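You operate a simulated robot arm through the tools that you are given. There is no shell and no other tool. Be economical: measure what you need, move in short steps, check, and stop when the job is done.

The job below is to be done with a simulated robot arm. You get a single attempt, and the scene is never put back.

Task
Tip the rice box into the blue pan's hot water and cook it on setting three.
Fine: empty the box and stand it back; large ring off once the rice has swollen. Set down upright: what you pick out.

It is judged by the outcome, as a careful person would: the job done as asked, and still so three seconds after it is handed in. It fails if anything else is knocked over, pushed out of place, dropped, spilled or broken.

Robot
A 6-joint arm with a three-finger gripper, fixed in place. Base frame: the origin is at the foot of the arm, x ahead of it, y to its left, z up. Readings come in mm, rad, newtons and seconds.
Its first joint turns from -2.897 to 2.897 rad. Payload 4.89 kg.
The TCP is the grasp point between the finger pads, 30 mm short of the fingertips. In the tool frame z runs along the fingers and y along their closing line. Largest opening 164 mm; the body of the gripper starts 125 mm behind the TCP.
Orientation is that of the tool frame in the base frame, as a unit quaternion [x, y, z, w]. With the fingers straight down and closing along the base's y, the tool's x points along the base's -x, its y along +y and its z along -z.

Tools
- The arm moves only by the tool servo_tool. Its argument "moves" is text: rows parted by semicolons, each of 6 numbers parted by spaces: the shift along the base's x, y, z in cm, then the turn, a rotation vector about the base's x, y, z in rad. In form: dx dy dz ax ay az; .... A call has 1 to 12 rows; each row shifts and turns the commanded pose from where the row before left it. "gripper" is the opening, from 0 (shut) to 1 (fully open), set as the call begins (left out, the last holds). Each row takes 0.2 s and may step no farther than 50 mm and 0.15 rad from the row before; otherwise, or with a gripper value out of range, the whole call is refused. Where a pose cannot be reached the arm comes as near as it can. A force on the tool above 40 N (or 10 N above the force at the start of the call, whichever is more), or a blocked arm, ends the call early, and 0.2 s more pass. Each finger travels about 108 mm/s and halts on what it meets, pressing with about 38 N; the grip force reading is that of the motor and also rises with nothing between the fingers. The clock runs only during rows and for 0.2 s after the last one: add rows that do not move to give the fingers time. The reply holds the time, the measured pose of the TCP, the force on the tool along the base axes, the opening and the grip force, in the units named above and with some noise, with the torque about the TCP (base axes, N m) and any sound that the robot's microphone picked up.
- Cameras (640 x 400 px; columns grow to the right, rows downward): "scene" is fixed at [51, 497.2, 1491.4]; the picture's right is [-0.92, -0.38, 0.00], its down [-0.14, 0.35, -0.93] and it looks along [0.36, -0.86, -0.37] (base axes); focal length 360 px, centre (320, 200). "wrist" rides on the gripper at [76, -2, -152] in the tool frame; the picture's right is [0.02, 1.00, 0.00], its down [-0.88, 0.02, -0.47] and it looks along [-0.47, 0.01, 0.88] (tool axes); focal length 247 px, centre (320, 200). There is no depth. A picture from a camera that has moved, and an enlarged one, comes with that camera's place and axes in the base frame and with its lens.
- camera(camera): a new picture of that camera. No time passes.
- slide_trunk(by): slides the trunk up (or, below 0, down) by that many mm; the arm rides with it, the base frame stays. It gives what a move gives, with no picture.
- zoom(camera, box): a new picture of the part [left, top, right, bottom] of that camera's present view, enlarged. No time passes.
- job_done(): hands the job in; it is judged then, once.

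Go step by step. Nothing tells you positions but the pictures and the camera data: compare them with the known pose of the tool, close in by small moves and look again before you grip or let go. The budget is 120 turns and 64 pictures, counting those below and the enlarged ones. Unless the task says otherwise, let go and move clear before handing in, and close with one line.

The tools are called after "Emit:" as name(argument=value, ...) on one line, values as JSON. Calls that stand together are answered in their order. servo_tool: Moves the arm, as the interface text tells. Its arguments: {"type":"object","properties":{"moves":{"type":"string"},"gripper":{"type":"number"}},"required":["moves"]} The other tools are called the same way: slide_trunk (by) slides the trunk up or down; camera (camera) takes a picture; zoom (camera, box) takes an enlarged picture of a part of a camera's view; job_done () hands the job in.

At the start:

```text
t: 0.0
position: [404.5, -452.4, 1280.5]
orientation: [0.0, 1.0, 0.0, 0.0]
force: [-0.1, -0.1, -0.3]
wrist_torque: [-0.02, 0.0, 0.05]
width: 164.0
finger_force: 0.1
trunk travel left (down, up): [-175.0, 215.0]
```

scene: 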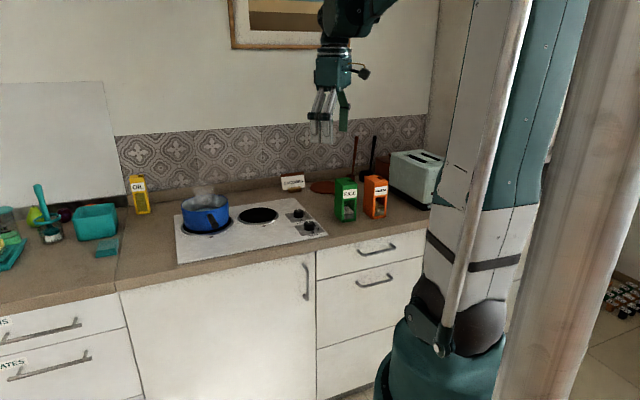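
wrist: 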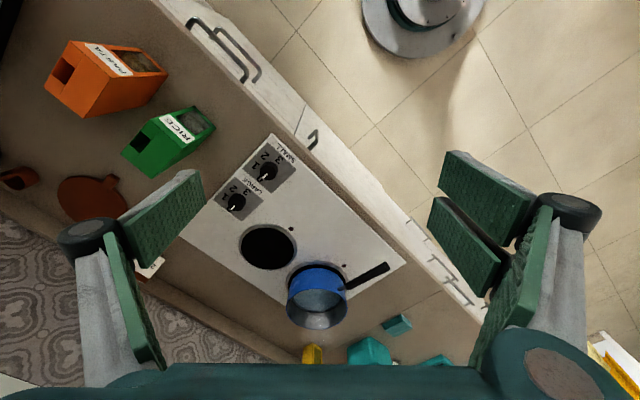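

The rice box is green, beside the orange pasta box, with the blue pan on the left ring and two knobs at the hob's right edge. I'll zoom in to measure these.

Emit:
zoom(camera="scene", box=[260, 140, 420, 240])

Emit:
zoom(camera="scene", box=[160, 165, 340, 275])

Emit:
zoom(camera="wrist", box=[120, 90, 400, 265])

```text
4.00 times, centred on (340, 190) of scene
camera zoom: at [51.0, 497.2, 1491.4], right [-0.92, -0.38, 0.0], down [-0.14, 0.35, -0.93], along [0.36, -0.86, -0.37], focal length 1440 px, centre (240, 240)
```

zoom: 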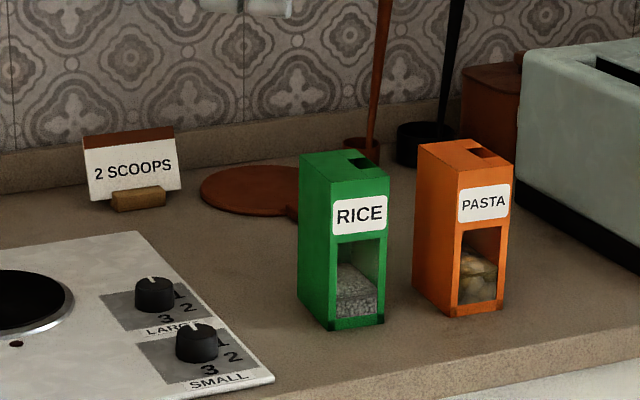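

```text
3.56 times, centred on (250, 220) of scene
camera zoom: at [51.0, 497.2, 1491.4], right [-0.92, -0.38, 0.0], down [-0.14, 0.35, -0.93], along [0.36, -0.86, -0.37], focal length 1280 px, centre (569, 129)
```

zoom: 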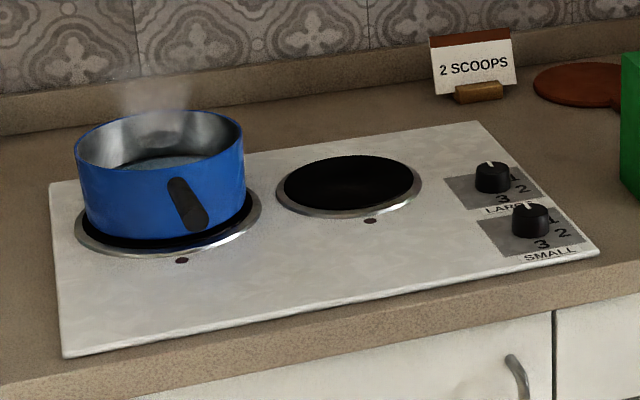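

```text
2.29 times, centred on (260, 178) of wrist
camera zoom: at [329.4, -452.5, 1433.3], right [-0.02, 1.0, 0.0], down [0.88, 0.02, 0.47], along [0.47, 0.01, -0.88], focal length 564 px, centre (457, 251)
```

zoom: 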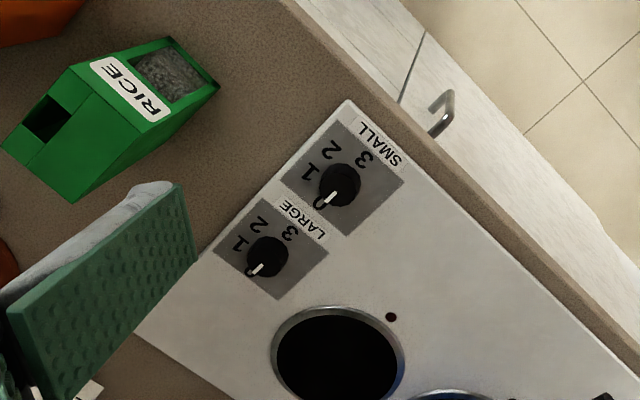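

The pan sits on the left, larger ring, so I need the LARGE knob (the rear one). I'll yaw the tool so the camera ends up above it when the tool is later tilted to horizontal facing the box.

Emit:
servo_tool(moves="0 0 0 0 0 0.145;0 0 0 0 0 0.145;0 0 0 0 0 0.145;0 0 0 0 0 0.145;0 0 0 0 0 0.145;0 0 0 0 0 0.145;0 0 0 0 0 0.145;0 0 0 0 0 0.145;0 0 0 0 0 0.145;0 0 0 0 0 0.145;0 0 0 0 0 0.145;0 0 0 0 0 0.145")

```text
t: 2.6
position: [404.9, -450.5, 1281.0]
orientation: [0.765, -0.644, 0.0, 0.0]
force: [0.6, 0.8, -0.1]
wrist_torque: [0.0, -0.01, 0.0]
width: 164.2
finger_force: 0.0
trunk travel left (down, up): [-175.0, 215.0]
```

The yaw works as expected. I'll finish it and look down at the counter.

Emit:
servo_tool(moves="0 0 0 0 0 0.145;0 0 0 0 0 0.145;0 0 0 0 0 0.145;0 0 0 0 0 0.145;0 0 0 0 0 0.14")

Emit:
camera(camera="wrist")

```text
t: 3.8
position: [416.3, -440.0, 1279.6]
orientation: [0.883, -0.469, -0.001, 0.004]
force: [1.2, 0.7, 0.5]
wrist_torque: [-0.13, 0.12, -0.03]
width: 164.2
finger_force: 0.1
out of reach, approached as far as the arm can: row 3, 4, 5
trunk travel left (down, up): [-175.0, 215.0]
```

```text
58 pictures are left
camera wrist: at [462.8, -502.1, 1433.4], right [-0.82, -0.58, 0.01], down [-0.51, 0.72, 0.47], along [-0.28, 0.38, -0.88], focal length 247 px, centre (320, 200)
```

wrist: 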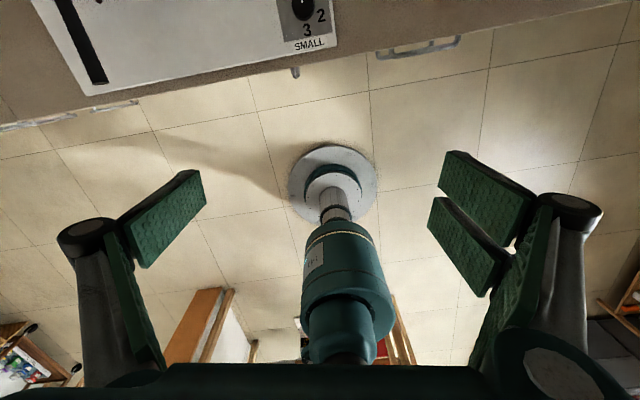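

The final roll hit a joint limit. The limit may relax once the tool is horizontal, so I'll tilt it up and check.

Emit:
servo_tool(moves="0 0 0 -0.0943 -0.1164 0;0 0 0 -0.0943 -0.1164 0;0 0 0 -0.0943 -0.1164 0;0 0 0 -0.0943 -0.1164 0;0 0 0 -0.0943 -0.1164 0;0 0 0 -0.0943 -0.1164 0;0 0 0 -0.0943 -0.1164 0;0 0 0 -0.0943 -0.1164 0;0 0 0 -0.0943 -0.1164 0;0 0 0 -0.0943 -0.1164 0")

Emit:
camera(camera="scene")

```text
t: 4.6
position: [499.6, -506.4, 1300.2]
orientation: [0.86, -0.464, 0.209, 0.047]
force: [0.1, -0.6, -0.3]
wrist_torque: [0.08, -0.01, 0.04]
width: 163.7
finger_force: 0.1
out of reach, approached as far as the arm can: row 2, 3, 4
trunk travel left (down, up): [-175.0, 215.0]
stopped in row 4: the arm was blocked; the commanded pose is now the measured one
```

```text
57 pictures are left
```

scene: 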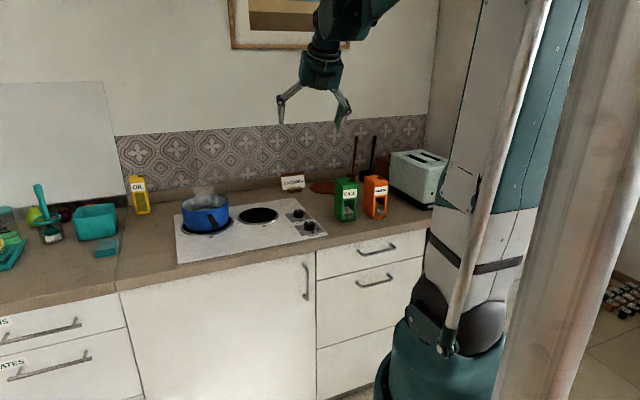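

The arm hangs from above, and pointing the camera outward runs into its wrist limits. I'll go back, turn the roll the other way with the camera on the inner side, and test a pitched-forward tool there.

Emit:
servo_tool(moves="0 0 0 0.0943 0.1120 -0.03;0 0 0 0.0943 0.1120 -0.03;0 0 0 0.0763 0.0920 -0.03;0 0 0 0 0 -0.145;0 0 0 0 0 -0.145;0 0 0 0 0 -0.145;0 0 0 0 0 -0.145;0 0 0 0 0 -0.145;0 0 0 0 0 -0.145;0 0 0 0 0 -0.145;0 0 0 0 0 -0.145;0 0 0 0 0 -0.145")

Emit:
servo_tool(moves="0 0 0 0 0 -0.145;0 0 0 0 0 -0.145;0 0 0 0 0 -0.145;0 0 0 0 0 -0.145;0 0 0 0 0 -0.145;0 0 0 0 0 -0.145;0 0 0 0 0 -0.145;0 0 0 0 0 -0.145;0 0 0 0 0 -0.145")

```text
t: 7.2
position: [498.9, -503.7, 1301.7]
orientation: [-0.371, 0.929, 0.003, -0.016]
force: [0.7, -0.3, 0.0]
wrist_torque: [-0.01, 0.01, -0.01]
width: 164.1
finger_force: 0.1
trunk travel left (down, up): [-175.0, 215.0]
```

```text
t: 9.2
position: [499.4, -504.0, 1301.1]
orientation: [0.27, 0.963, 0.012, -0.01]
force: [0.1, 0.3, 0.1]
wrist_torque: [-0.02, -0.01, -0.02]
width: 164.0
finger_force: 0.0
trunk travel left (down, up): [-175.0, 215.0]
```

Now the camera looks outward. I'll take a picture from here.

Emit:
camera(camera="wrist")

```text
56 pictures are left
camera wrist: at [436.3, -469.8, 1455.0], right [0.5, 0.87, 0.02], down [0.77, -0.45, 0.45], along [0.4, -0.21, -0.89], focal length 247 px, centre (320, 200)
```

wrist: 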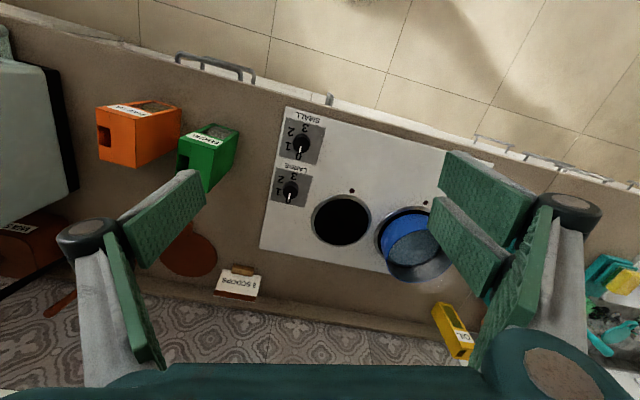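

The counter runs at about 45° in the base frame, and the box front faces roughly (-0.7, 0.7). I'll yaw to match and pitch the tool forward about 60° as a test.

Emit:
servo_tool(moves="0 0 0 0 0 -0.12;0 0 0 0 0 -0.12;0 0 0 -0.106 -0.106 0;0 0 0 -0.106 -0.106 0;0 0 0 -0.106 -0.106 0;0 0 0 -0.106 -0.106 0;0 0 0 -0.106 -0.106 0;0 0 0 -0.106 -0.106 0;0 0 0 -0.106 -0.106 0")

Emit:
camera(camera="wrist")

```text
t: 11.2
position: [557.5, -570.5, 1316.0]
orientation: [0.338, 0.826, -0.166, 0.418]
force: [0.9, -0.6, -1.4]
wrist_torque: [0.05, 0.02, 0.01]
width: 164.1
finger_force: 0.0
trunk travel left (down, up): [-175.0, 215.0]
stopped in row 9: the arm was blocked; the commanded pose is now the measured one
```

```text
55 pictures are left
camera wrist: at [436.4, -455.3, 1345.8], right [0.69, 0.73, -0.01], down [0.11, -0.09, 0.99], along [0.72, -0.68, -0.15], focal length 247 px, centre (320, 200)
```

wrist: 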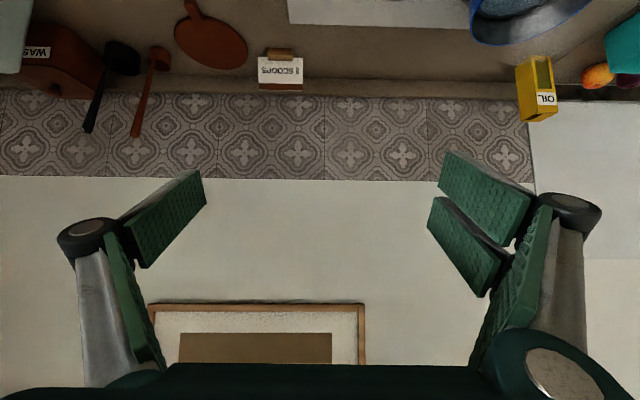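

The tilt works until the arm runs tight at this high spot. I'll move down to a position in front of the box and continue there.

Emit:
servo_tool(moves="-3.2 -1 -2.8 0 0 0;-3.2 -1 -2.8 0 0 0;-3.2 -1 -2.8 0 0 0;-3.2 -1 -2.8 0 0 0;-3.2 -1 -2.8 0 0 0;-3.2 -1 -2.8 0 0 0")

Emit:
camera(camera="wrist")

Emit:
camera(camera="scene")

```text
t: 12.6
position: [364.7, -628.8, 1147.1]
orientation: [0.337, 0.826, -0.166, 0.419]
force: [0.7, 1.1, 0.4]
wrist_torque: [-0.09, 0.02, -0.08]
width: 163.9
finger_force: 0.1
trunk travel left (down, up): [-175.0, 215.0]
```

```text
54 pictures are left
camera wrist: at [243.5, -512.9, 1178.0], right [0.69, 0.73, -0.01], down [0.11, -0.09, 0.99], along [0.72, -0.68, -0.14], focal length 247 px, centre (320, 200)
```

wrist: 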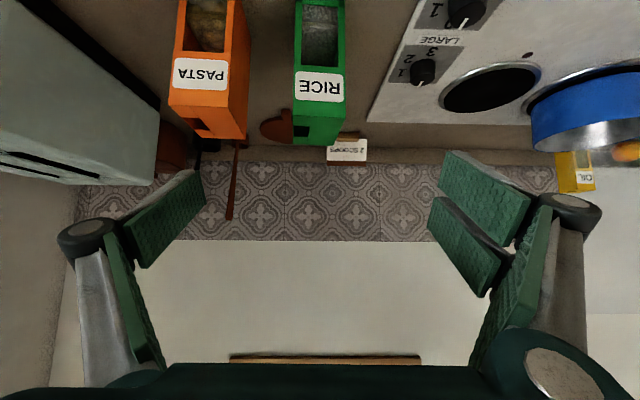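

```text
53 pictures are left
```

scene: 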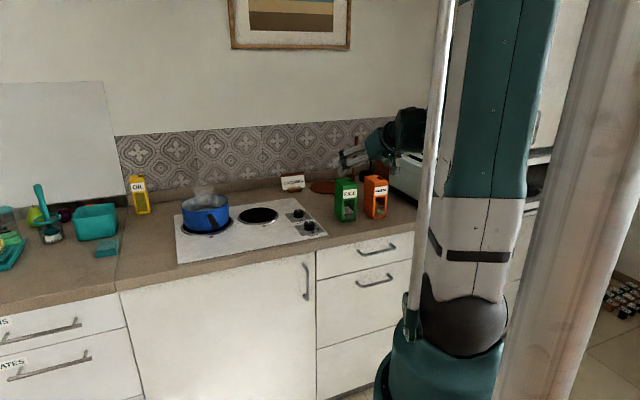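

The tool is in front of the box with a clear, upside-down view. I'll zoom in for measurements.

Emit:
zoom(camera="wrist", box=[160, 0, 400, 150])

```text
2.67 times, centred on (280, 75) of wrist
camera zoom: at [243.5, -512.9, 1178.0], right [0.69, 0.73, -0.01], down [0.11, -0.09, 0.99], along [0.72, -0.68, -0.14], focal length 659 px, centre (427, 533)
```

zoom: 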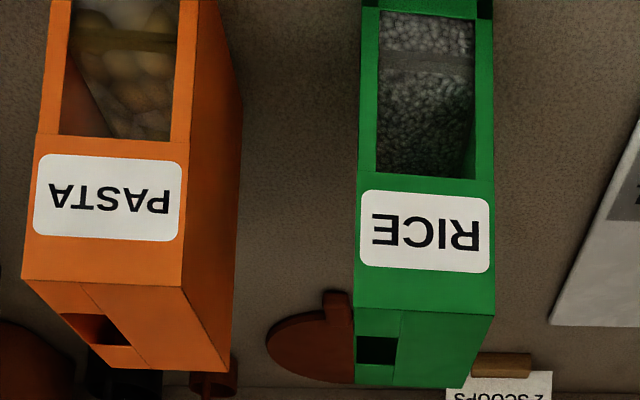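

Rice box: top at z≈1051, footprint about 57×84 mm, centre near (454, -720), yaw about -49.5°; the spout hole is on its right side. I'll square the tool to it and flatten the pitch to about 15°.

Emit:
servo_tool(moves="-0.4 1.2 0 0 0 -0.094;-0.5 1.1 0 -0.0927 -0.080 0;0 0 0 -0.0927 -0.080 0;0 0 0 -0.0927 -0.080 0;0 0 -4 0 0 0;0 0 -4 0 0 0;0 0 -2 0 0 0", gripper=0.6)

Emit:
camera(camera="wrist")

```text
t: 14.2
position: [356.7, -609.3, 1075.0]
orientation: [0.335, 0.723, -0.248, 0.55]
force: [-1.0, 1.5, 0.8]
wrist_torque: [0.02, 0.08, -0.08]
width: 98.2
finger_force: 0.1
out of reach, approached as far as the arm can: row 6, 7
trunk travel left (down, up): [-175.0, 215.0]
```

```text
51 pictures are left
camera wrist: at [247.1, -483.8, 1043.5], right [0.75, 0.66, -0.01], down [-0.13, 0.17, 0.98], along [0.64, -0.73, 0.22], focal length 247 px, centre (320, 200)
```

wrist: 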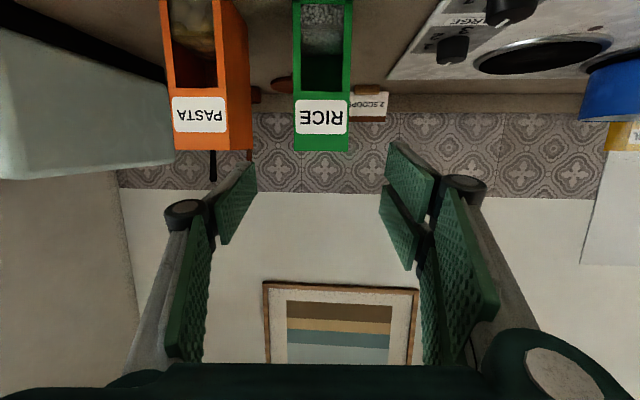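

The arm can't go lower at this pitch, so I'll lift a little and lower the trunk.

Emit:
servo_tool(moves="0 0 4 0 0 0;0 0 4 0 0 0")

Emit:
slide_trunk(by=-110)

```text
t: 14.8
position: [356.8, -613.1, 1154.3]
orientation: [0.335, 0.723, -0.247, 0.551]
force: [0.9, -2.4, 0.1]
wrist_torque: [0.03, -0.06, 0.15]
width: 98.3
finger_force: 0.1
trunk travel left (down, up): [-175.0, 215.0]
```

```text
t: 16.2
position: [356.9, -611.1, 1044.1]
orientation: [0.335, 0.722, -0.25, 0.552]
force: [-0.3, 0.1, -0.5]
wrist_torque: [0.0, 0.0, -0.04]
width: 98.4
finger_force: 0.0
trunk travel left (down, up): [-65.0, 325.0]
```

Now I'll lower to z≈1005 and advance around the box with the fingers open, then look before closing.

Emit:
servo_tool(moves="0 0 -3.9 0 0 0;2.4 -2.7 0 0 0 0;2.4 -2.7 0 0 0 0;2.4 -2.7 0 0 0 0;2.4 -2.7 0 0 0 0")

Emit:
camera(camera="wrist")

Emit:
zoom(camera="scene", box=[260, 120, 440, 240])

```text
t: 17.4
position: [450.2, -717.8, 1007.3]
orientation: [0.335, 0.722, -0.249, 0.551]
force: [-0.8, 2.1, 1.4]
wrist_torque: [0.03, 0.05, -0.02]
width: 98.6
finger_force: 0.3
trunk travel left (down, up): [-65.0, 325.0]
```

```text
50 pictures are left
camera wrist: at [342.1, -592.3, 974.2], right [0.75, 0.66, -0.01], down [-0.14, 0.17, 0.98], along [0.64, -0.73, 0.22], focal length 247 px, centre (320, 200)
```

wrist: 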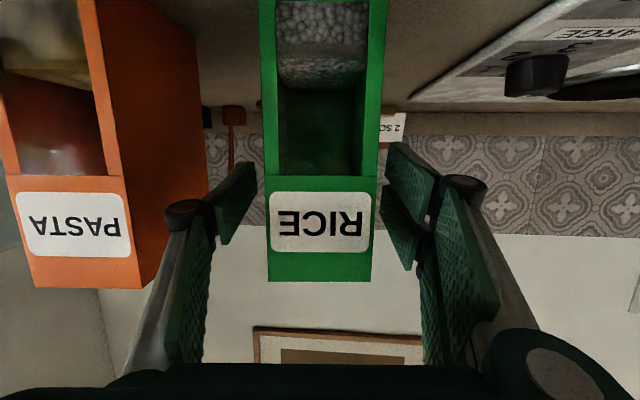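

```text
3.33 times, centred on (350, 180) of scene
camera zoom: at [51.0, 497.2, 1491.4], right [-0.92, -0.38, 0.0], down [-0.14, 0.35, -0.93], along [0.36, -0.86, -0.37], focal length 1200 px, centre (220, 267)
```

zoom: 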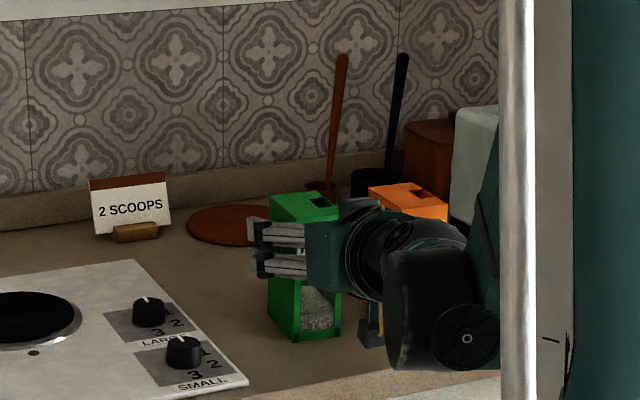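

The box sits centred between the fingers, so I'll close the gripper.

Emit:
servo_tool(moves="0 0 0 0 0 0;0 0 0 0 0 0;0 0 0 0 0 0;0 0 0 0 0 0", gripper=0)

```text
t: 18.4
position: [450.2, -719.0, 1006.8]
orientation: [0.334, 0.723, -0.248, 0.552]
force: [-0.3, -1.0, 5.5]
wrist_torque: [-0.26, 0.12, 0.01]
width: 57.1
finger_force: 37.9
trunk travel left (down, up): [-65.0, 325.0]
```

Gripped at 57 mm width. I'll lift straight up and check.

Emit:
servo_tool(moves="0 0 3 0 0 0;0 0 4 0 0 0;0 0 4 0 0 0;0 0 4 0 0 0;0 0 3 0 0 0")

Emit:
camera(camera="wrist")

```text
t: 19.6
position: [452.6, -718.5, 1186.5]
orientation: [0.336, 0.722, -0.25, 0.552]
force: [-0.7, 0.2, -1.8]
wrist_torque: [0.02, -0.01, 0.04]
width: 56.8
finger_force: 37.9
trunk travel left (down, up): [-65.0, 325.0]
```

```text
48 pictures are left
camera wrist: at [343.1, -593.3, 1154.0], right [0.75, 0.66, -0.01], down [-0.14, 0.17, 0.98], along [0.64, -0.73, 0.22], focal length 247 px, centre (320, 200)
```

wrist: 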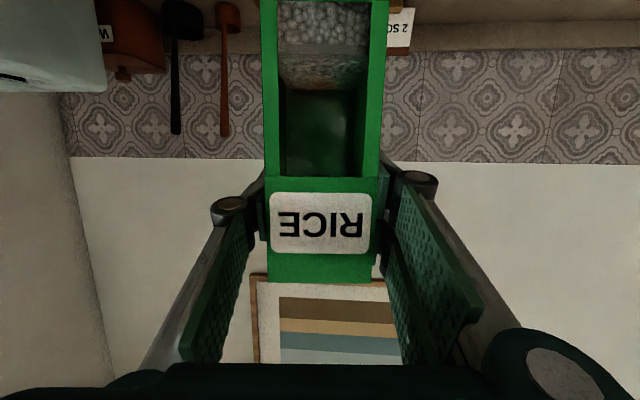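

The box is secure. The pan centre is near (905, -460) with its rim around z≈990. I'll carry the upright box over at z≈1186, yawing toward the radial direction.

Emit:
servo_tool(moves="4.1 2.5 0 0 0 0.038;4.1 2.5 0 0 0 0.038;4.1 2.5 0 0 0 0.038;4.1 2.5 0 0 0 0.038;4.1 2.5 0 0 0 0.038;4.1 2.5 0 0 0 0.038;4.1 2.5 0 0 0 0.038;4.1 2.5 0 0 0 0.038")

Emit:
camera(camera="scene")

Emit:
camera(camera="wrist")

```text
t: 21.4
position: [780.2, -518.9, 1187.6]
orientation: [0.222, 0.764, -0.162, 0.584]
force: [-0.5, -0.9, -1.2]
wrist_torque: [0.03, 0.01, 0.18]
width: 56.7
finger_force: 37.8
trunk travel left (down, up): [-65.0, 325.0]
```

```text
47 pictures are left
```

scene: 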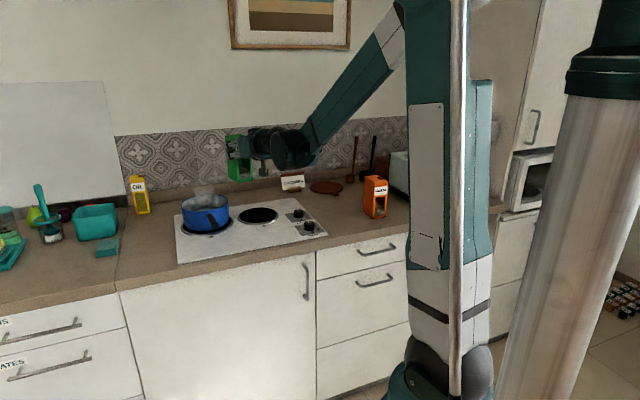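

```text
46 pictures are left
camera wrist: at [637.5, -431.8, 1154.1], right [0.52, 0.85, -0.01], down [-0.18, 0.12, 0.98], along [0.83, -0.51, 0.22], focal length 247 px, centre (320, 200)
```

wrist: 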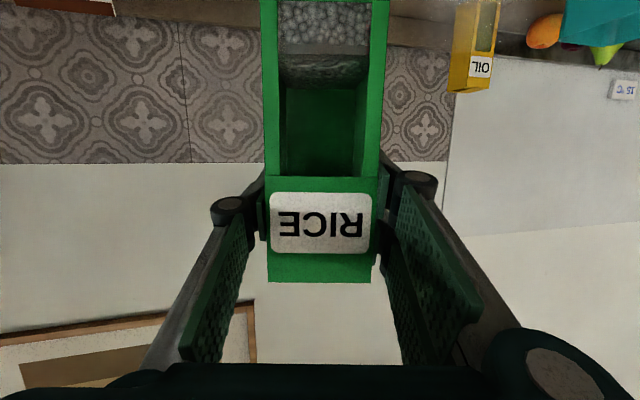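

Reach is good and the position matches the scene view. I'll continue over the pan and flatten the pitch.

Emit:
servo_tool(moves="3.3 2.08 0 0 0 0.03;3.3 2.08 0 0 0 0.03;3.3 2.08 0 0 0 0.03;3.3 2.08 0 0 0 0.03;0 0 0 -0.055 -0.118 0;0 0 0 -0.055 -0.118 0")

Emit:
camera(camera="scene")

```text
t: 22.8
position: [912.8, -433.4, 1187.9]
orientation: [0.157, 0.708, -0.142, 0.673]
force: [0.4, 0.8, -1.9]
wrist_torque: [0.04, -0.01, -0.02]
width: 56.7
finger_force: 38.5
trunk travel left (down, up): [-65.0, 325.0]
```

```text
45 pictures are left
```

scene: 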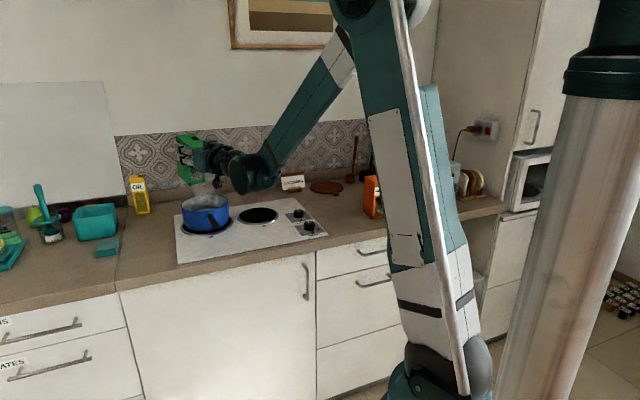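

The tool is nearly horizontal above the pan. I'll begin the roll to about 50° while descending, then look.

Emit:
servo_tool(moves="0 0 -1.2 0.132 -0.06 -0.0075;0 0 -1.2 0.132 -0.06 -0.0075;0 0 -1.2 0.132 -0.06 -0.0075;0 0 -1.2 0.132 -0.06 -0.0075;0 0 -1.2 0.132 -0.06 -0.0075;0 0 -1.2 0.132 -0.06 -0.0075")

Emit:
zoom(camera="scene", box=[140, 110, 300, 250])

Emit:
camera(camera="wrist")

```text
t: 24.2
position: [912.1, -435.4, 1115.2]
orientation: [0.446, 0.562, 0.144, 0.682]
force: [-0.5, 0.4, -1.8]
wrist_torque: [0.0, 0.09, 0.03]
width: 56.8
finger_force: 37.5
trunk travel left (down, up): [-65.0, 325.0]
```

```text
2.86 times, centred on (220, 180) of scene
camera zoom: at [51.0, 497.2, 1491.4], right [-0.92, -0.38, 0.0], down [-0.14, 0.35, -0.93], along [0.36, -0.86, -0.37], focal length 1029 px, centre (606, 257)
```

zoom: 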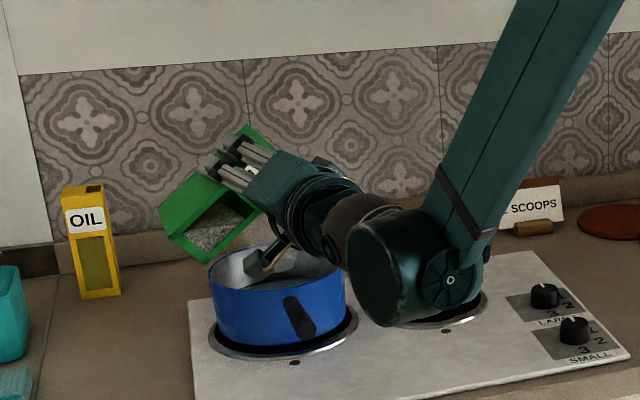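

```text
43 pictures are left
camera wrist: at [801.6, -315.2, 1069.5], right [0.31, 0.58, 0.76], down [-0.7, -0.39, 0.59], along [0.64, -0.72, 0.28], focal length 247 px, centre (320, 200)
```

wrist: 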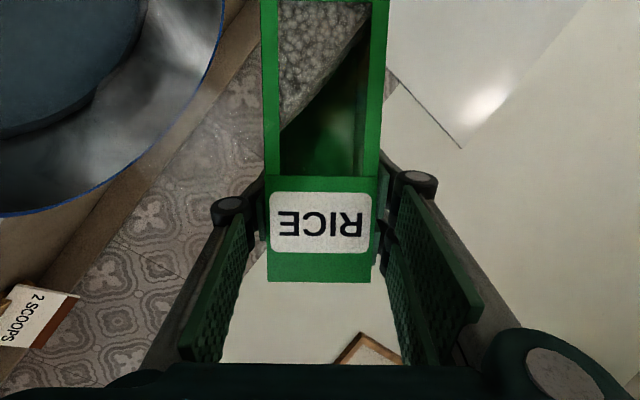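

The roll works and the box mouth is over the pan. I'll keep tipping to about 95°.

Emit:
servo_tool(moves="0 0 -0.4 0.13 -0.065 -0.004;0 0 -0.4 0.13 -0.065 -0.004;0 0 -0.4 0.13 -0.065 -0.004;0 0 -0.4 0.13 -0.065 -0.004;0 0 0 0.13 -0.065 -0.004")

Emit:
zoom(camera="scene", box=[140, 110, 300, 250])

Emit:
camera(camera="wrist")

```text
t: 25.4
position: [912.6, -435.9, 1098.8]
orientation: [0.617, 0.366, 0.377, 0.585]
force: [0.9, -0.6, -2.4]
wrist_torque: [0.01, 0.01, -0.03]
width: 56.9
finger_force: 38.3
trunk travel left (down, up): [-65.0, 325.0]
```

```text
2.86 times, centred on (220, 180) of scene
camera zoom: at [51.0, 497.2, 1491.4], right [-0.92, -0.38, 0.0], down [-0.14, 0.35, -0.93], along [0.36, -0.86, -0.37], focal length 1029 px, centre (606, 257)
```

zoom: 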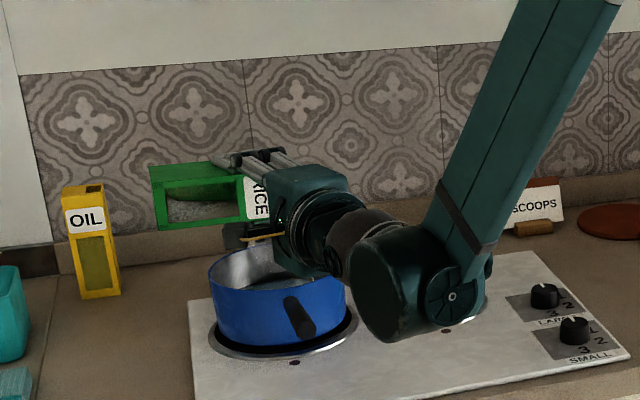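

```text
41 pictures are left
camera wrist: at [810.5, -299.6, 1104.4], right [0.02, -0.03, 1.0], down [-0.82, -0.58, 0.0], along [0.58, -0.82, -0.03], focal length 247 px, centre (320, 200)
```

wrist: 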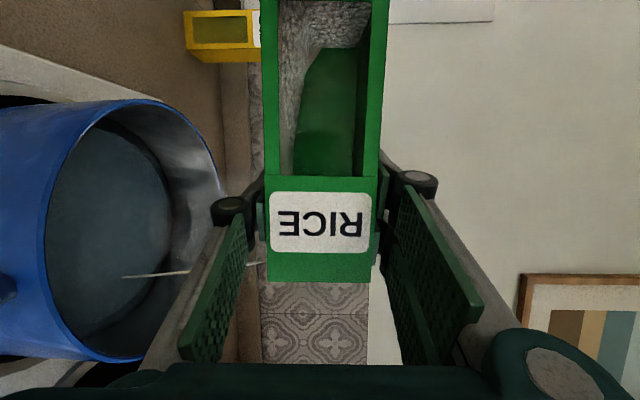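

Rice has begun streaming into the pan. I'll shift slightly to centre the stream and keep tipping.

Emit:
servo_tool(moves="0.8 0.6 0 0.08 -0.04 -0.0026;0.6 0.4 0 0.08 -0.04 -0.0026;0 0 0 0.1 -0.05 -0.003;0 0 0 0.1 -0.05 -0.003;0 0 0 0.1 -0.05 -0.003;0 0 0 0.1 -0.05 -0.003;0 0 0 0 0 0;0 0 0 0 0 0")

Emit:
camera(camera="wrist")

Emit:
zoom(camera="scene", box=[140, 110, 300, 250])

```text
t: 27.2
position: [926.5, -426.7, 1098.1]
orientation: [0.699, 0.16, 0.54, 0.44]
force: [-0.2, 0.6, -1.2]
wrist_torque: [-0.01, -0.01, -0.02]
width: 56.9
finger_force: 38.1
trunk travel left (down, up): [-65.0, 325.0]
```

```text
40 pictures are left
camera wrist: at [819.0, -303.9, 1148.6], right [-0.24, -0.55, 0.8], down [-0.75, -0.42, -0.51], along [0.61, -0.73, -0.31], focal length 247 px, centre (320, 200)
```

wrist: 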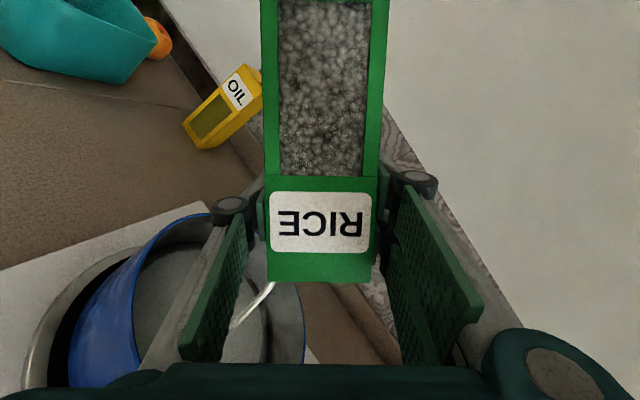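

```text
2.86 times, centred on (220, 180) of scene
camera zoom: at [51.0, 497.2, 1491.4], right [-0.92, -0.38, 0.0], down [-0.14, 0.35, -0.93], along [0.36, -0.86, -0.37], focal length 1029 px, centre (606, 257)
```

zoom: 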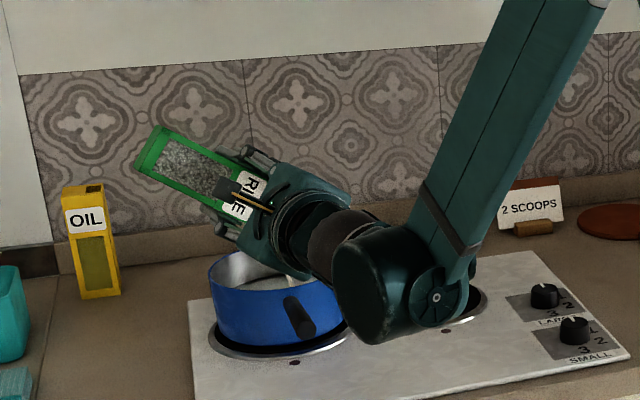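

The rice is pouring into the pan. I'll tip a little more and wait.

Emit:
servo_tool(moves="0 0 0 0.1 -0.05 -0.003;0 0 0 0.1 -0.05 -0.003;0 0 0 0 0 0;0 0 0 0 0 0;0 0 0 0 0 0;0 0 0 0 0 0;0 0 0 0 0 0;0 0 0 0 0 0;0 0 0 0 0 0;0 0 0 0 0 0;0 0 0 0 0 0;0 0 0 0 0 0")

Emit:
camera(camera="wrist")

```text
t: 29.8
position: [925.9, -426.2, 1097.5]
orientation: [0.713, 0.081, 0.586, 0.376]
force: [0.2, -0.1, -0.6]
wrist_torque: [0.01, 0.02, -0.02]
width: 57.2
finger_force: 38.4
trunk travel left (down, up): [-65.0, 325.0]
```

```text
38 pictures are left
camera wrist: at [813.6, -314.9, 1161.2], right [-0.32, -0.69, 0.65], down [-0.69, -0.3, -0.66], along [0.65, -0.66, -0.39], focal length 247 px, centre (320, 200)
```

wrist: 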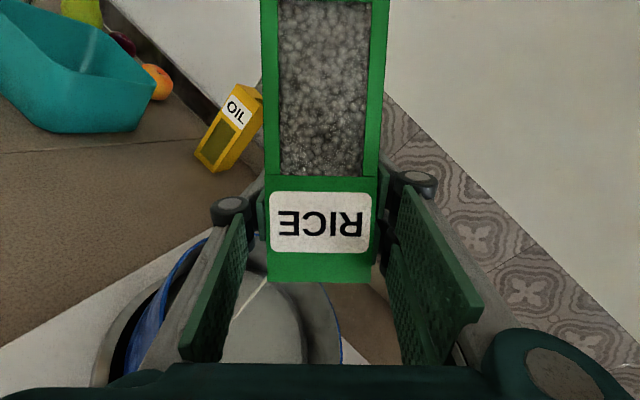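

The weight reading has fallen and a thin stream continues. I'll keep waiting.

Emit:
servo_tool(moves="0 0 0 0 0 0;0 0 0 0 0 0;0 0 0 0 0 0;0 0 0 0 0 0;0 0 0 0 0 0;0 0 0 0 0 0;0 0 0 0 0 0;0 0 0 0 0 0;0 0 0 0 0 0;0 0 0 0 0 0;0 0 0 0 0 0;0 0 0 0 0 0")

Emit:
camera(camera="wrist")

```text
t: 32.4
position: [925.1, -425.8, 1098.5]
orientation: [0.712, 0.082, 0.586, 0.377]
force: [-0.3, -0.3, -0.5]
wrist_torque: [-0.04, 0.0, -0.02]
width: 57.0
finger_force: 38.6
trunk travel left (down, up): [-65.0, 325.0]
```

```text
37 pictures are left
camera wrist: at [813.6, -314.9, 1161.2], right [-0.32, -0.69, 0.65], down [-0.69, -0.3, -0.66], along [0.65, -0.66, -0.39], focal length 247 px, centre (320, 200)
```

wrist: 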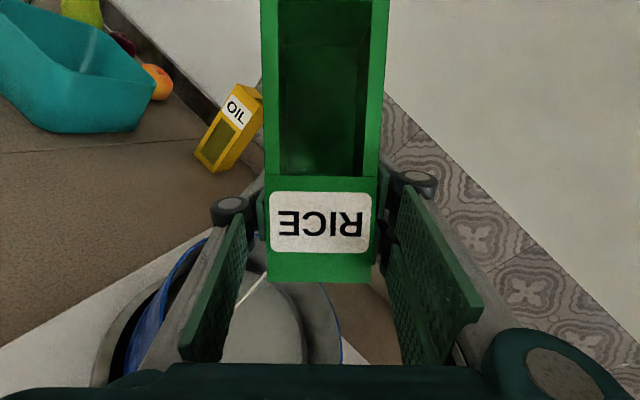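

The window looks nearly empty but a thin stream remains, so I'll wait again.

Emit:
servo_tool(moves="0 0 0 0 0 0;0 0 0 0 0 0;0 0 0 0 0 0;0 0 0 0 0 0;0 0 0 0 0 0;0 0 0 0 0 0;0 0 0 0 0 0;0 0 0 0 0 0;0 0 0 0 0 0;0 0 0 0 0 0;0 0 0 0 0 0;0 0 0 0 0 0")

Emit:
zoom(camera="wrist", box=[180, 240, 380, 370])

```text
t: 35.0
position: [926.5, -425.5, 1099.0]
orientation: [0.712, 0.082, 0.586, 0.377]
force: [-0.1, -0.2, -0.6]
wrist_torque: [-0.01, 0.03, 0.02]
width: 56.9
finger_force: 37.2
trunk travel left (down, up): [-65.0, 325.0]
```

```text
3.08 times, centred on (280, 305) of wrist
camera zoom: at [813.6, -314.9, 1161.2], right [-0.32, -0.69, 0.65], down [-0.69, -0.3, -0.66], along [0.65, -0.66, -0.39], focal length 760 px, centre (443, -123)
```

zoom: 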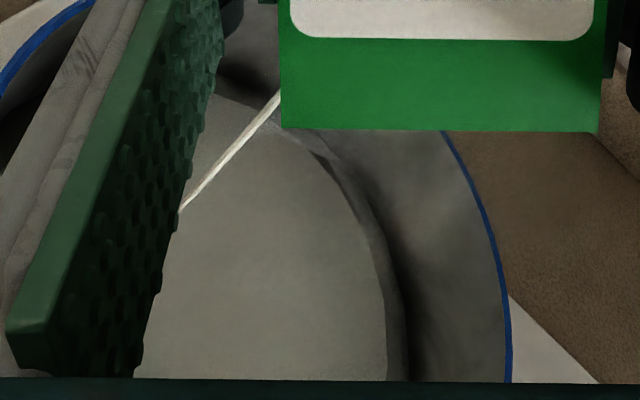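

The stream still runs, so I'll tip a bit further and wait once more.

Emit:
servo_tool(moves="0 0 0 0.1 -0.05 -0.003;0 0 0 0.05 -0.025 -0.0015;0 0 0 0 0 0;0 0 0 0 0 0;0 0 0 0 0 0;0 0 0 0 0 0;0 0 0 0 0 0;0 0 0 0 0 0;0 0 0 0 0 0;0 0 0 0 0 0;0 0 0 0 0 0;0 0 0 0 0 0")

Emit:
camera(camera="wrist")

```text
t: 37.6
position: [925.2, -426.3, 1098.6]
orientation: [0.717, 0.024, 0.617, 0.324]
force: [-0.7, -0.1, -1.0]
wrist_torque: [-0.02, -0.01, 0.0]
width: 56.8
finger_force: 38.6
trunk travel left (down, up): [-65.0, 325.0]
```

```text
35 pictures are left
camera wrist: at [808.5, -325.1, 1168.6], right [-0.36, -0.78, 0.51], down [-0.64, -0.19, -0.74], along [0.68, -0.6, -0.43], focal length 247 px, centre (320, 200)
```

wrist: 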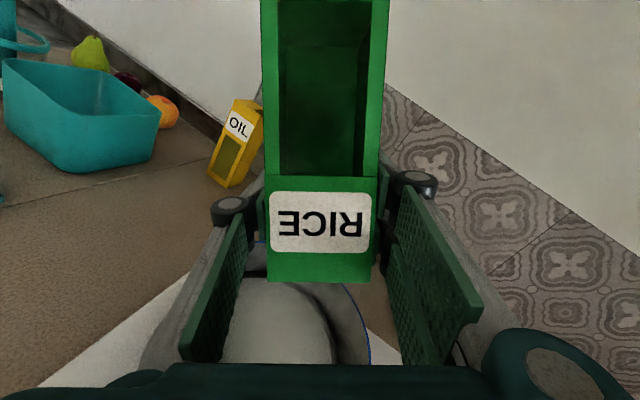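

The stream seems to have ended. I'll verify with a short wait and a zoom.

Emit:
servo_tool(moves="0 0 0 0 0 0;0 0 0 0 0 0;0 0 0 0 0 0;0 0 0 0 0 0;0 0 0 0 0 0;0 0 0 0 0 0;0 0 0 0 0 0;0 0 0 0 0 0;0 0 0 0 0 0;0 0 0 0 0 0")

Emit:
zoom(camera="wrist", box=[180, 200, 400, 370])

Emit:
zoom(camera="scene", box=[140, 110, 300, 250])

```text
t: 39.8
position: [925.2, -426.9, 1099.5]
orientation: [0.717, 0.024, 0.616, 0.324]
force: [-0.5, 0.2, 0.5]
wrist_torque: [0.03, 0.01, -0.02]
width: 57.0
finger_force: 38.0
trunk travel left (down, up): [-65.0, 325.0]
```

```text
2.35 times, centred on (290, 285) of wrist
camera zoom: at [808.5, -325.1, 1168.6], right [-0.36, -0.78, 0.51], down [-0.64, -0.19, -0.74], along [0.68, -0.6, -0.43], focal length 581 px, centre (391, 0)
```

zoom: 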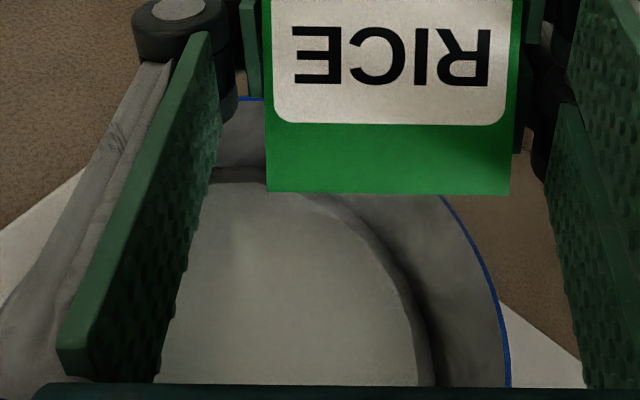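

```text
2.86 times, centred on (220, 180) of scene
camera zoom: at [51.0, 497.2, 1491.4], right [-0.92, -0.38, 0.0], down [-0.14, 0.35, -0.93], along [0.36, -0.86, -0.37], focal length 1029 px, centre (606, 257)
```

zoom: 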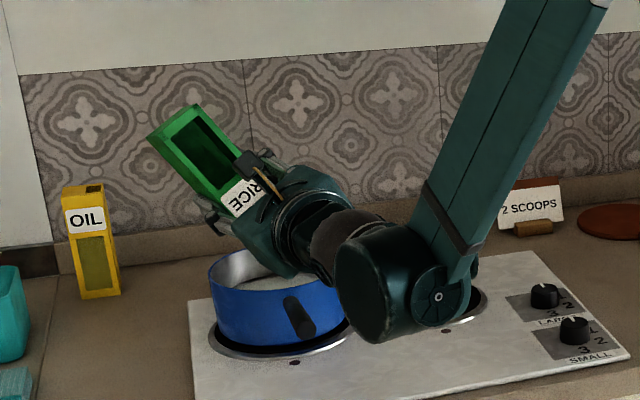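

The box is empty with no spill. I'll rise and roll back upright.

Emit:
servo_tool(moves="0 0 2 -0.1303 0.0641 0.0042;0 0 2 -0.1303 0.0641 0.0042;0 0 2 -0.1303 0.0641 0.0042;0 0 2 -0.1303 0.0641 0.0042;0 0 1 -0.1303 0.0641 0.0042;0 0 0 -0.1303 0.0641 0.0042;0 0 0 -0.1303 0.0641 0.0042;0 0 0 -0.1303 0.0641 0.0042;0 0 0 -0.1303 0.0641 0.0042;0 0 0 -0.1303 0.0641 0.0042;0 0 0 -0.1303 0.0641 0.0042;0 0 0 -0.1303 0.0641 0.0042")

Emit:
servo_tool(moves="0 0 0 -0.1303 0.0641 0.0042;0 0 0 -0.1303 0.0641 0.0042;0 0 0 -0.1303 0.0641 0.0042;0 0 0 -0.1303 0.0641 0.0042;0 0 0 -0.1303 0.0641 0.0042;0 0 0 -0.1303 0.0641 0.0042;0 0 0 0.055 0.118 0;0 0 0 0.055 0.118 0")

```text
t: 42.4
position: [925.9, -426.2, 1188.5]
orientation: [0.442, 0.563, 0.147, 0.682]
force: [-0.6, -0.8, -1.3]
wrist_torque: [-0.01, 0.01, 0.0]
width: 57.1
finger_force: 38.2
trunk travel left (down, up): [-65.0, 325.0]
```

```text
t: 44.2
position: [926.3, -426.6, 1187.4]
orientation: [0.182, 0.782, -0.133, 0.582]
force: [1.1, -0.9, -2.1]
wrist_torque: [-0.01, -0.01, -0.01]
width: 57.0
finger_force: 38.1
trunk travel left (down, up): [-65.0, 325.0]
```

Upright again. I'll go back along the same path to above the box's original spot.

Emit:
servo_tool(moves="-3.967 -2.433 0 0 0 -0.0353;-3.967 -2.433 0 0 0 -0.0353;-3.967 -2.433 0 0 0 -0.0353;-3.967 -2.433 0 0 0 -0.0353;-3.967 -2.433 0 0 0 -0.0353;-3.967 -2.433 0 0 0 -0.0353;-3.967 -2.433 0 0 0 -0.0353;-3.967 -2.433 0 0 0 -0.0353;-3.967 -2.433 0 0 0 -0.0353;-3.967 -2.433 0 0 0 -0.0353;-3.967 -2.433 0 0 0 -0.0353;-3.967 -2.433 0 0 0 -0.0353")

Emit:
camera(camera="wrist")

```text
t: 46.8
position: [449.1, -717.2, 1188.8]
orientation: [0.342, 0.725, -0.253, 0.541]
force: [1.1, 0.9, -0.4]
wrist_torque: [-0.02, 0.0, -0.18]
width: 56.5
finger_force: 38.5
trunk travel left (down, up): [-65.0, 325.0]
```

```text
32 pictures are left
camera wrist: at [341.2, -588.8, 1158.6], right [0.76, 0.64, -0.02], down [-0.12, 0.17, 0.98], along [0.63, -0.75, 0.2], focal length 247 px, centre (320, 200)
```

wrist: 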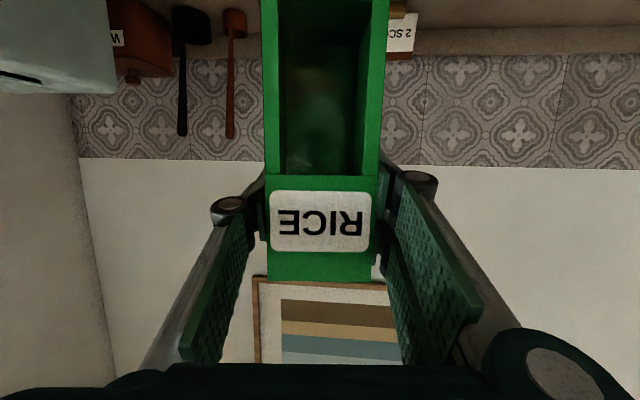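

Above the original spot with a small orientation error. I'll correct it and lower to just above the counter.

Emit:
servo_tool(moves="0.1 -0.15 -4 -0.010 -0.017 0.018;0 0 -4 0 0 0;0 0 -4 0 0 0;0 0 -4 0 0 0;0 0 -1 0 0 0;0 0 0 0 0 0")

Emit:
zoom(camera="scene", box=[260, 120, 440, 240])

```text
t: 48.2
position: [450.2, -719.6, 1017.7]
orientation: [0.335, 0.722, -0.249, 0.552]
force: [-0.3, 0.1, -0.5]
wrist_torque: [0.01, 0.0, 0.01]
width: 56.9
finger_force: 37.6
trunk travel left (down, up): [-65.0, 325.0]
```

```text
3.33 times, centred on (350, 180) of scene
camera zoom: at [51.0, 497.2, 1491.4], right [-0.92, -0.38, 0.0], down [-0.14, 0.35, -0.93], along [0.36, -0.86, -0.37], focal length 1200 px, centre (220, 267)
```

zoom: 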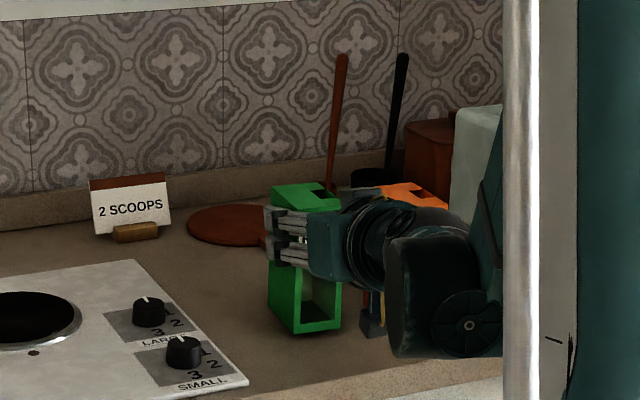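

About 10 mm to go. I'll lower gently until it touches.

Emit:
servo_tool(moves="0 0 -0.5 0 0 0;0 0 -0.4 0 0 0;0 0 -0.2 0 0 0;0 0 0 0 0 0")

```text
t: 49.2
position: [450.0, -719.2, 1007.9]
orientation: [0.334, 0.722, -0.249, 0.552]
force: [1.6, -0.6, 2.2]
wrist_torque: [-0.08, -0.02, 0.04]
width: 56.8
finger_force: 38.4
trunk travel left (down, up): [-65.0, 325.0]
```

The force shows light contact. I'll release and retreat along the tool's approach line.

Emit:
servo_tool(moves="0 0 0 0 0 0;0 0 0 0 0 0;0 0 0 0 0 0;-2.4 2.7 0 0 0 0;-2.4 2.7 0 0 0 0;-2.4 2.7 0 0 0 0;-2.4 2.7 0 0 0 0;0 0 3 0 0 0;0 0 4 0 0 0;0 0 4 0 0 0", gripper=0.6)

Emit:
camera(camera="wrist")

Emit:
zoom(camera="scene", box=[160, 130, 400, 280])

```text
t: 51.4
position: [355.4, -613.0, 1117.4]
orientation: [0.334, 0.723, -0.248, 0.552]
force: [2.0, -1.4, -0.6]
wrist_torque: [0.0, -0.01, 0.07]
width: 98.6
finger_force: 0.0
trunk travel left (down, up): [-65.0, 325.0]
```

```text
30 pictures are left
camera wrist: at [246.0, -486.6, 1084.5], right [0.75, 0.66, -0.01], down [-0.14, 0.17, 0.98], along [0.64, -0.73, 0.22], focal length 247 px, centre (320, 200)
```

wrist: 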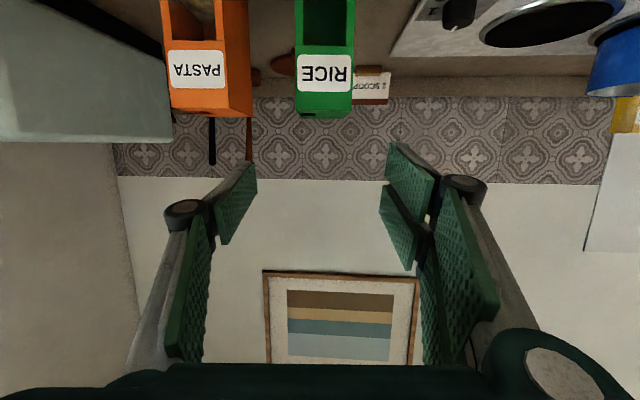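

```text
2.67 times, centred on (280, 205) of scene
camera zoom: at [51.0, 497.2, 1491.4], right [-0.92, -0.38, 0.0], down [-0.14, 0.35, -0.93], along [0.36, -0.86, -0.37], focal length 960 px, centre (427, 187)
```

zoom: 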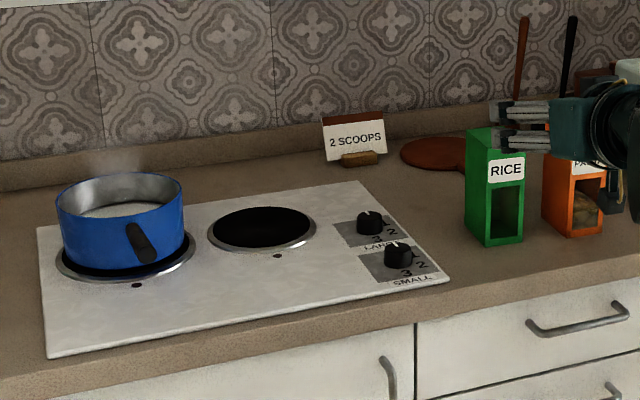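

The box is back in place, upright and empty. Next I'll point the tool down and go above the LARGE knob.

Emit:
servo_tool(moves="2 0 2 0.110 0.095 0;2 0 2 0.110 0.095 0;2 0 0 0.110 0.095 0;2 0 0 0.110 0.095 0;2 0 0 0.110 0.095 0;2 0 0 0.110 0.095 0;2 0 0 0.110 0.095 0;2 0 0 0.110 0.095 0;2 0 0 0.110 0.095 0", gripper=0.45)

Emit:
camera(camera="wrist")

```text
t: 53.4
position: [534.6, -608.7, 1158.7]
orientation: [0.422, 0.907, 0.003, -0.004]
force: [-1.3, 2.4, 1.5]
wrist_torque: [-0.27, -0.26, 0.02]
width: 73.5
finger_force: 0.0
trunk travel left (down, up): [-65.0, 325.0]
```

```text
28 pictures are left
camera wrist: at [484.0, -553.2, 1311.9], right [0.75, 0.66, 0.0], down [0.59, -0.66, 0.47], along [0.31, -0.35, -0.89], focal length 247 px, centre (320, 200)
```

wrist: 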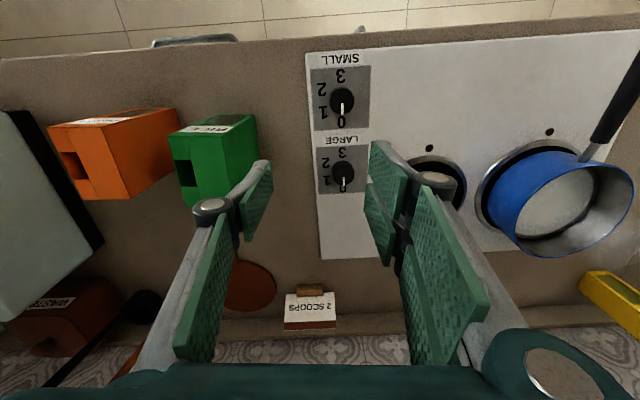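

The labels are clear: 0 is at the back and 3 at the front, a 180° clockwise turn. I'll zoom in.

Emit:
zoom(camera="wrist", box=[290, 40, 390, 210])

```text
2.35 times, centred on (340, 125) of wrist
camera zoom: at [484.0, -553.2, 1311.9], right [0.75, 0.66, 0.0], down [0.59, -0.66, 0.47], along [0.31, -0.35, -0.89], focal length 581 px, centre (273, 376)
```

zoom: 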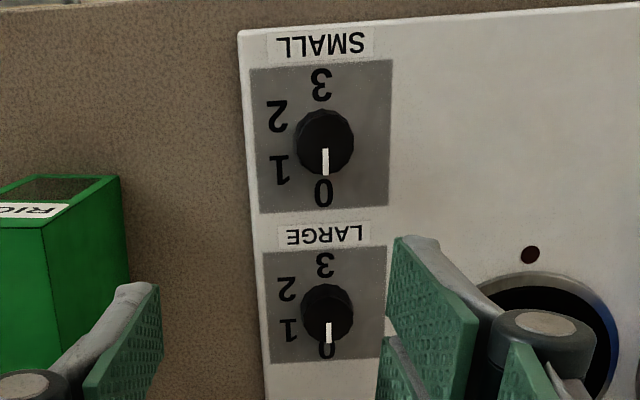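

The LARGE knob is near (615, -643), about 36 mm across, with its top near z≈930. I'll descend to 1010 while pre-rotating so that a full 180° clockwise turn is available.

Emit:
servo_tool(moves="0.8 -0.35 -1.49 0 0 0.139;0.8 -0.35 -1.49 0 0 0.139;0.8 -0.35 -1.49 0 0 0.139;0.8 -0.35 -1.49 0 0 0.139;0.8 -0.35 -1.49 0 0 0.139;0.8 -0.35 -1.49 0 0 0.139;0.8 -0.35 -1.49 0 0 0.139;0.8 -0.35 -1.49 0 0 0.139;0.8 -0.35 -1.49 0 0 0.139;0.8 -0.35 -1.49 0 0 0.139")

Emit:
camera(camera="wrist")

Emit:
zoom(camera="scene", box=[220, 130, 380, 250])

```text
t: 55.6
position: [613.9, -645.0, 1008.3]
orientation: [-0.259, 0.966, 0.0, -0.004]
force: [-0.2, 0.9, 1.1]
wrist_torque: [-0.07, -0.08, -0.02]
width: 73.6
finger_force: 0.1
trunk travel left (down, up): [-65.0, 325.0]
```

```text
26 pictures are left
camera wrist: at [550.8, -684.3, 1161.6], right [-0.52, 0.86, 0.0], down [0.76, 0.46, 0.47], along [0.4, 0.24, -0.88], focal length 247 px, centre (320, 200)
```

wrist: 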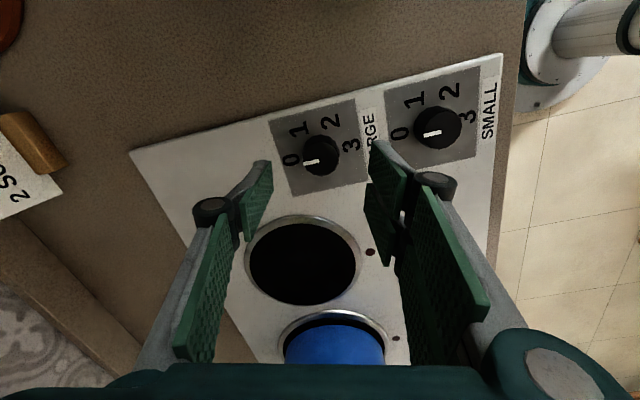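

```text
3.33 times, centred on (300, 190) of scene
camera zoom: at [51.0, 497.2, 1491.4], right [-0.92, -0.38, 0.0], down [-0.14, 0.35, -0.93], along [0.36, -0.86, -0.37], focal length 1200 px, centre (387, 233)
```

zoom: 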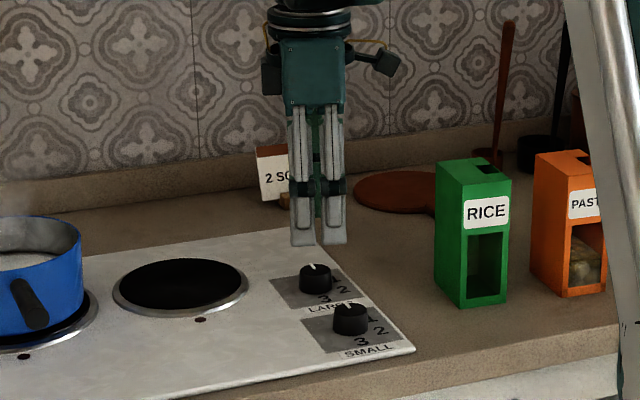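

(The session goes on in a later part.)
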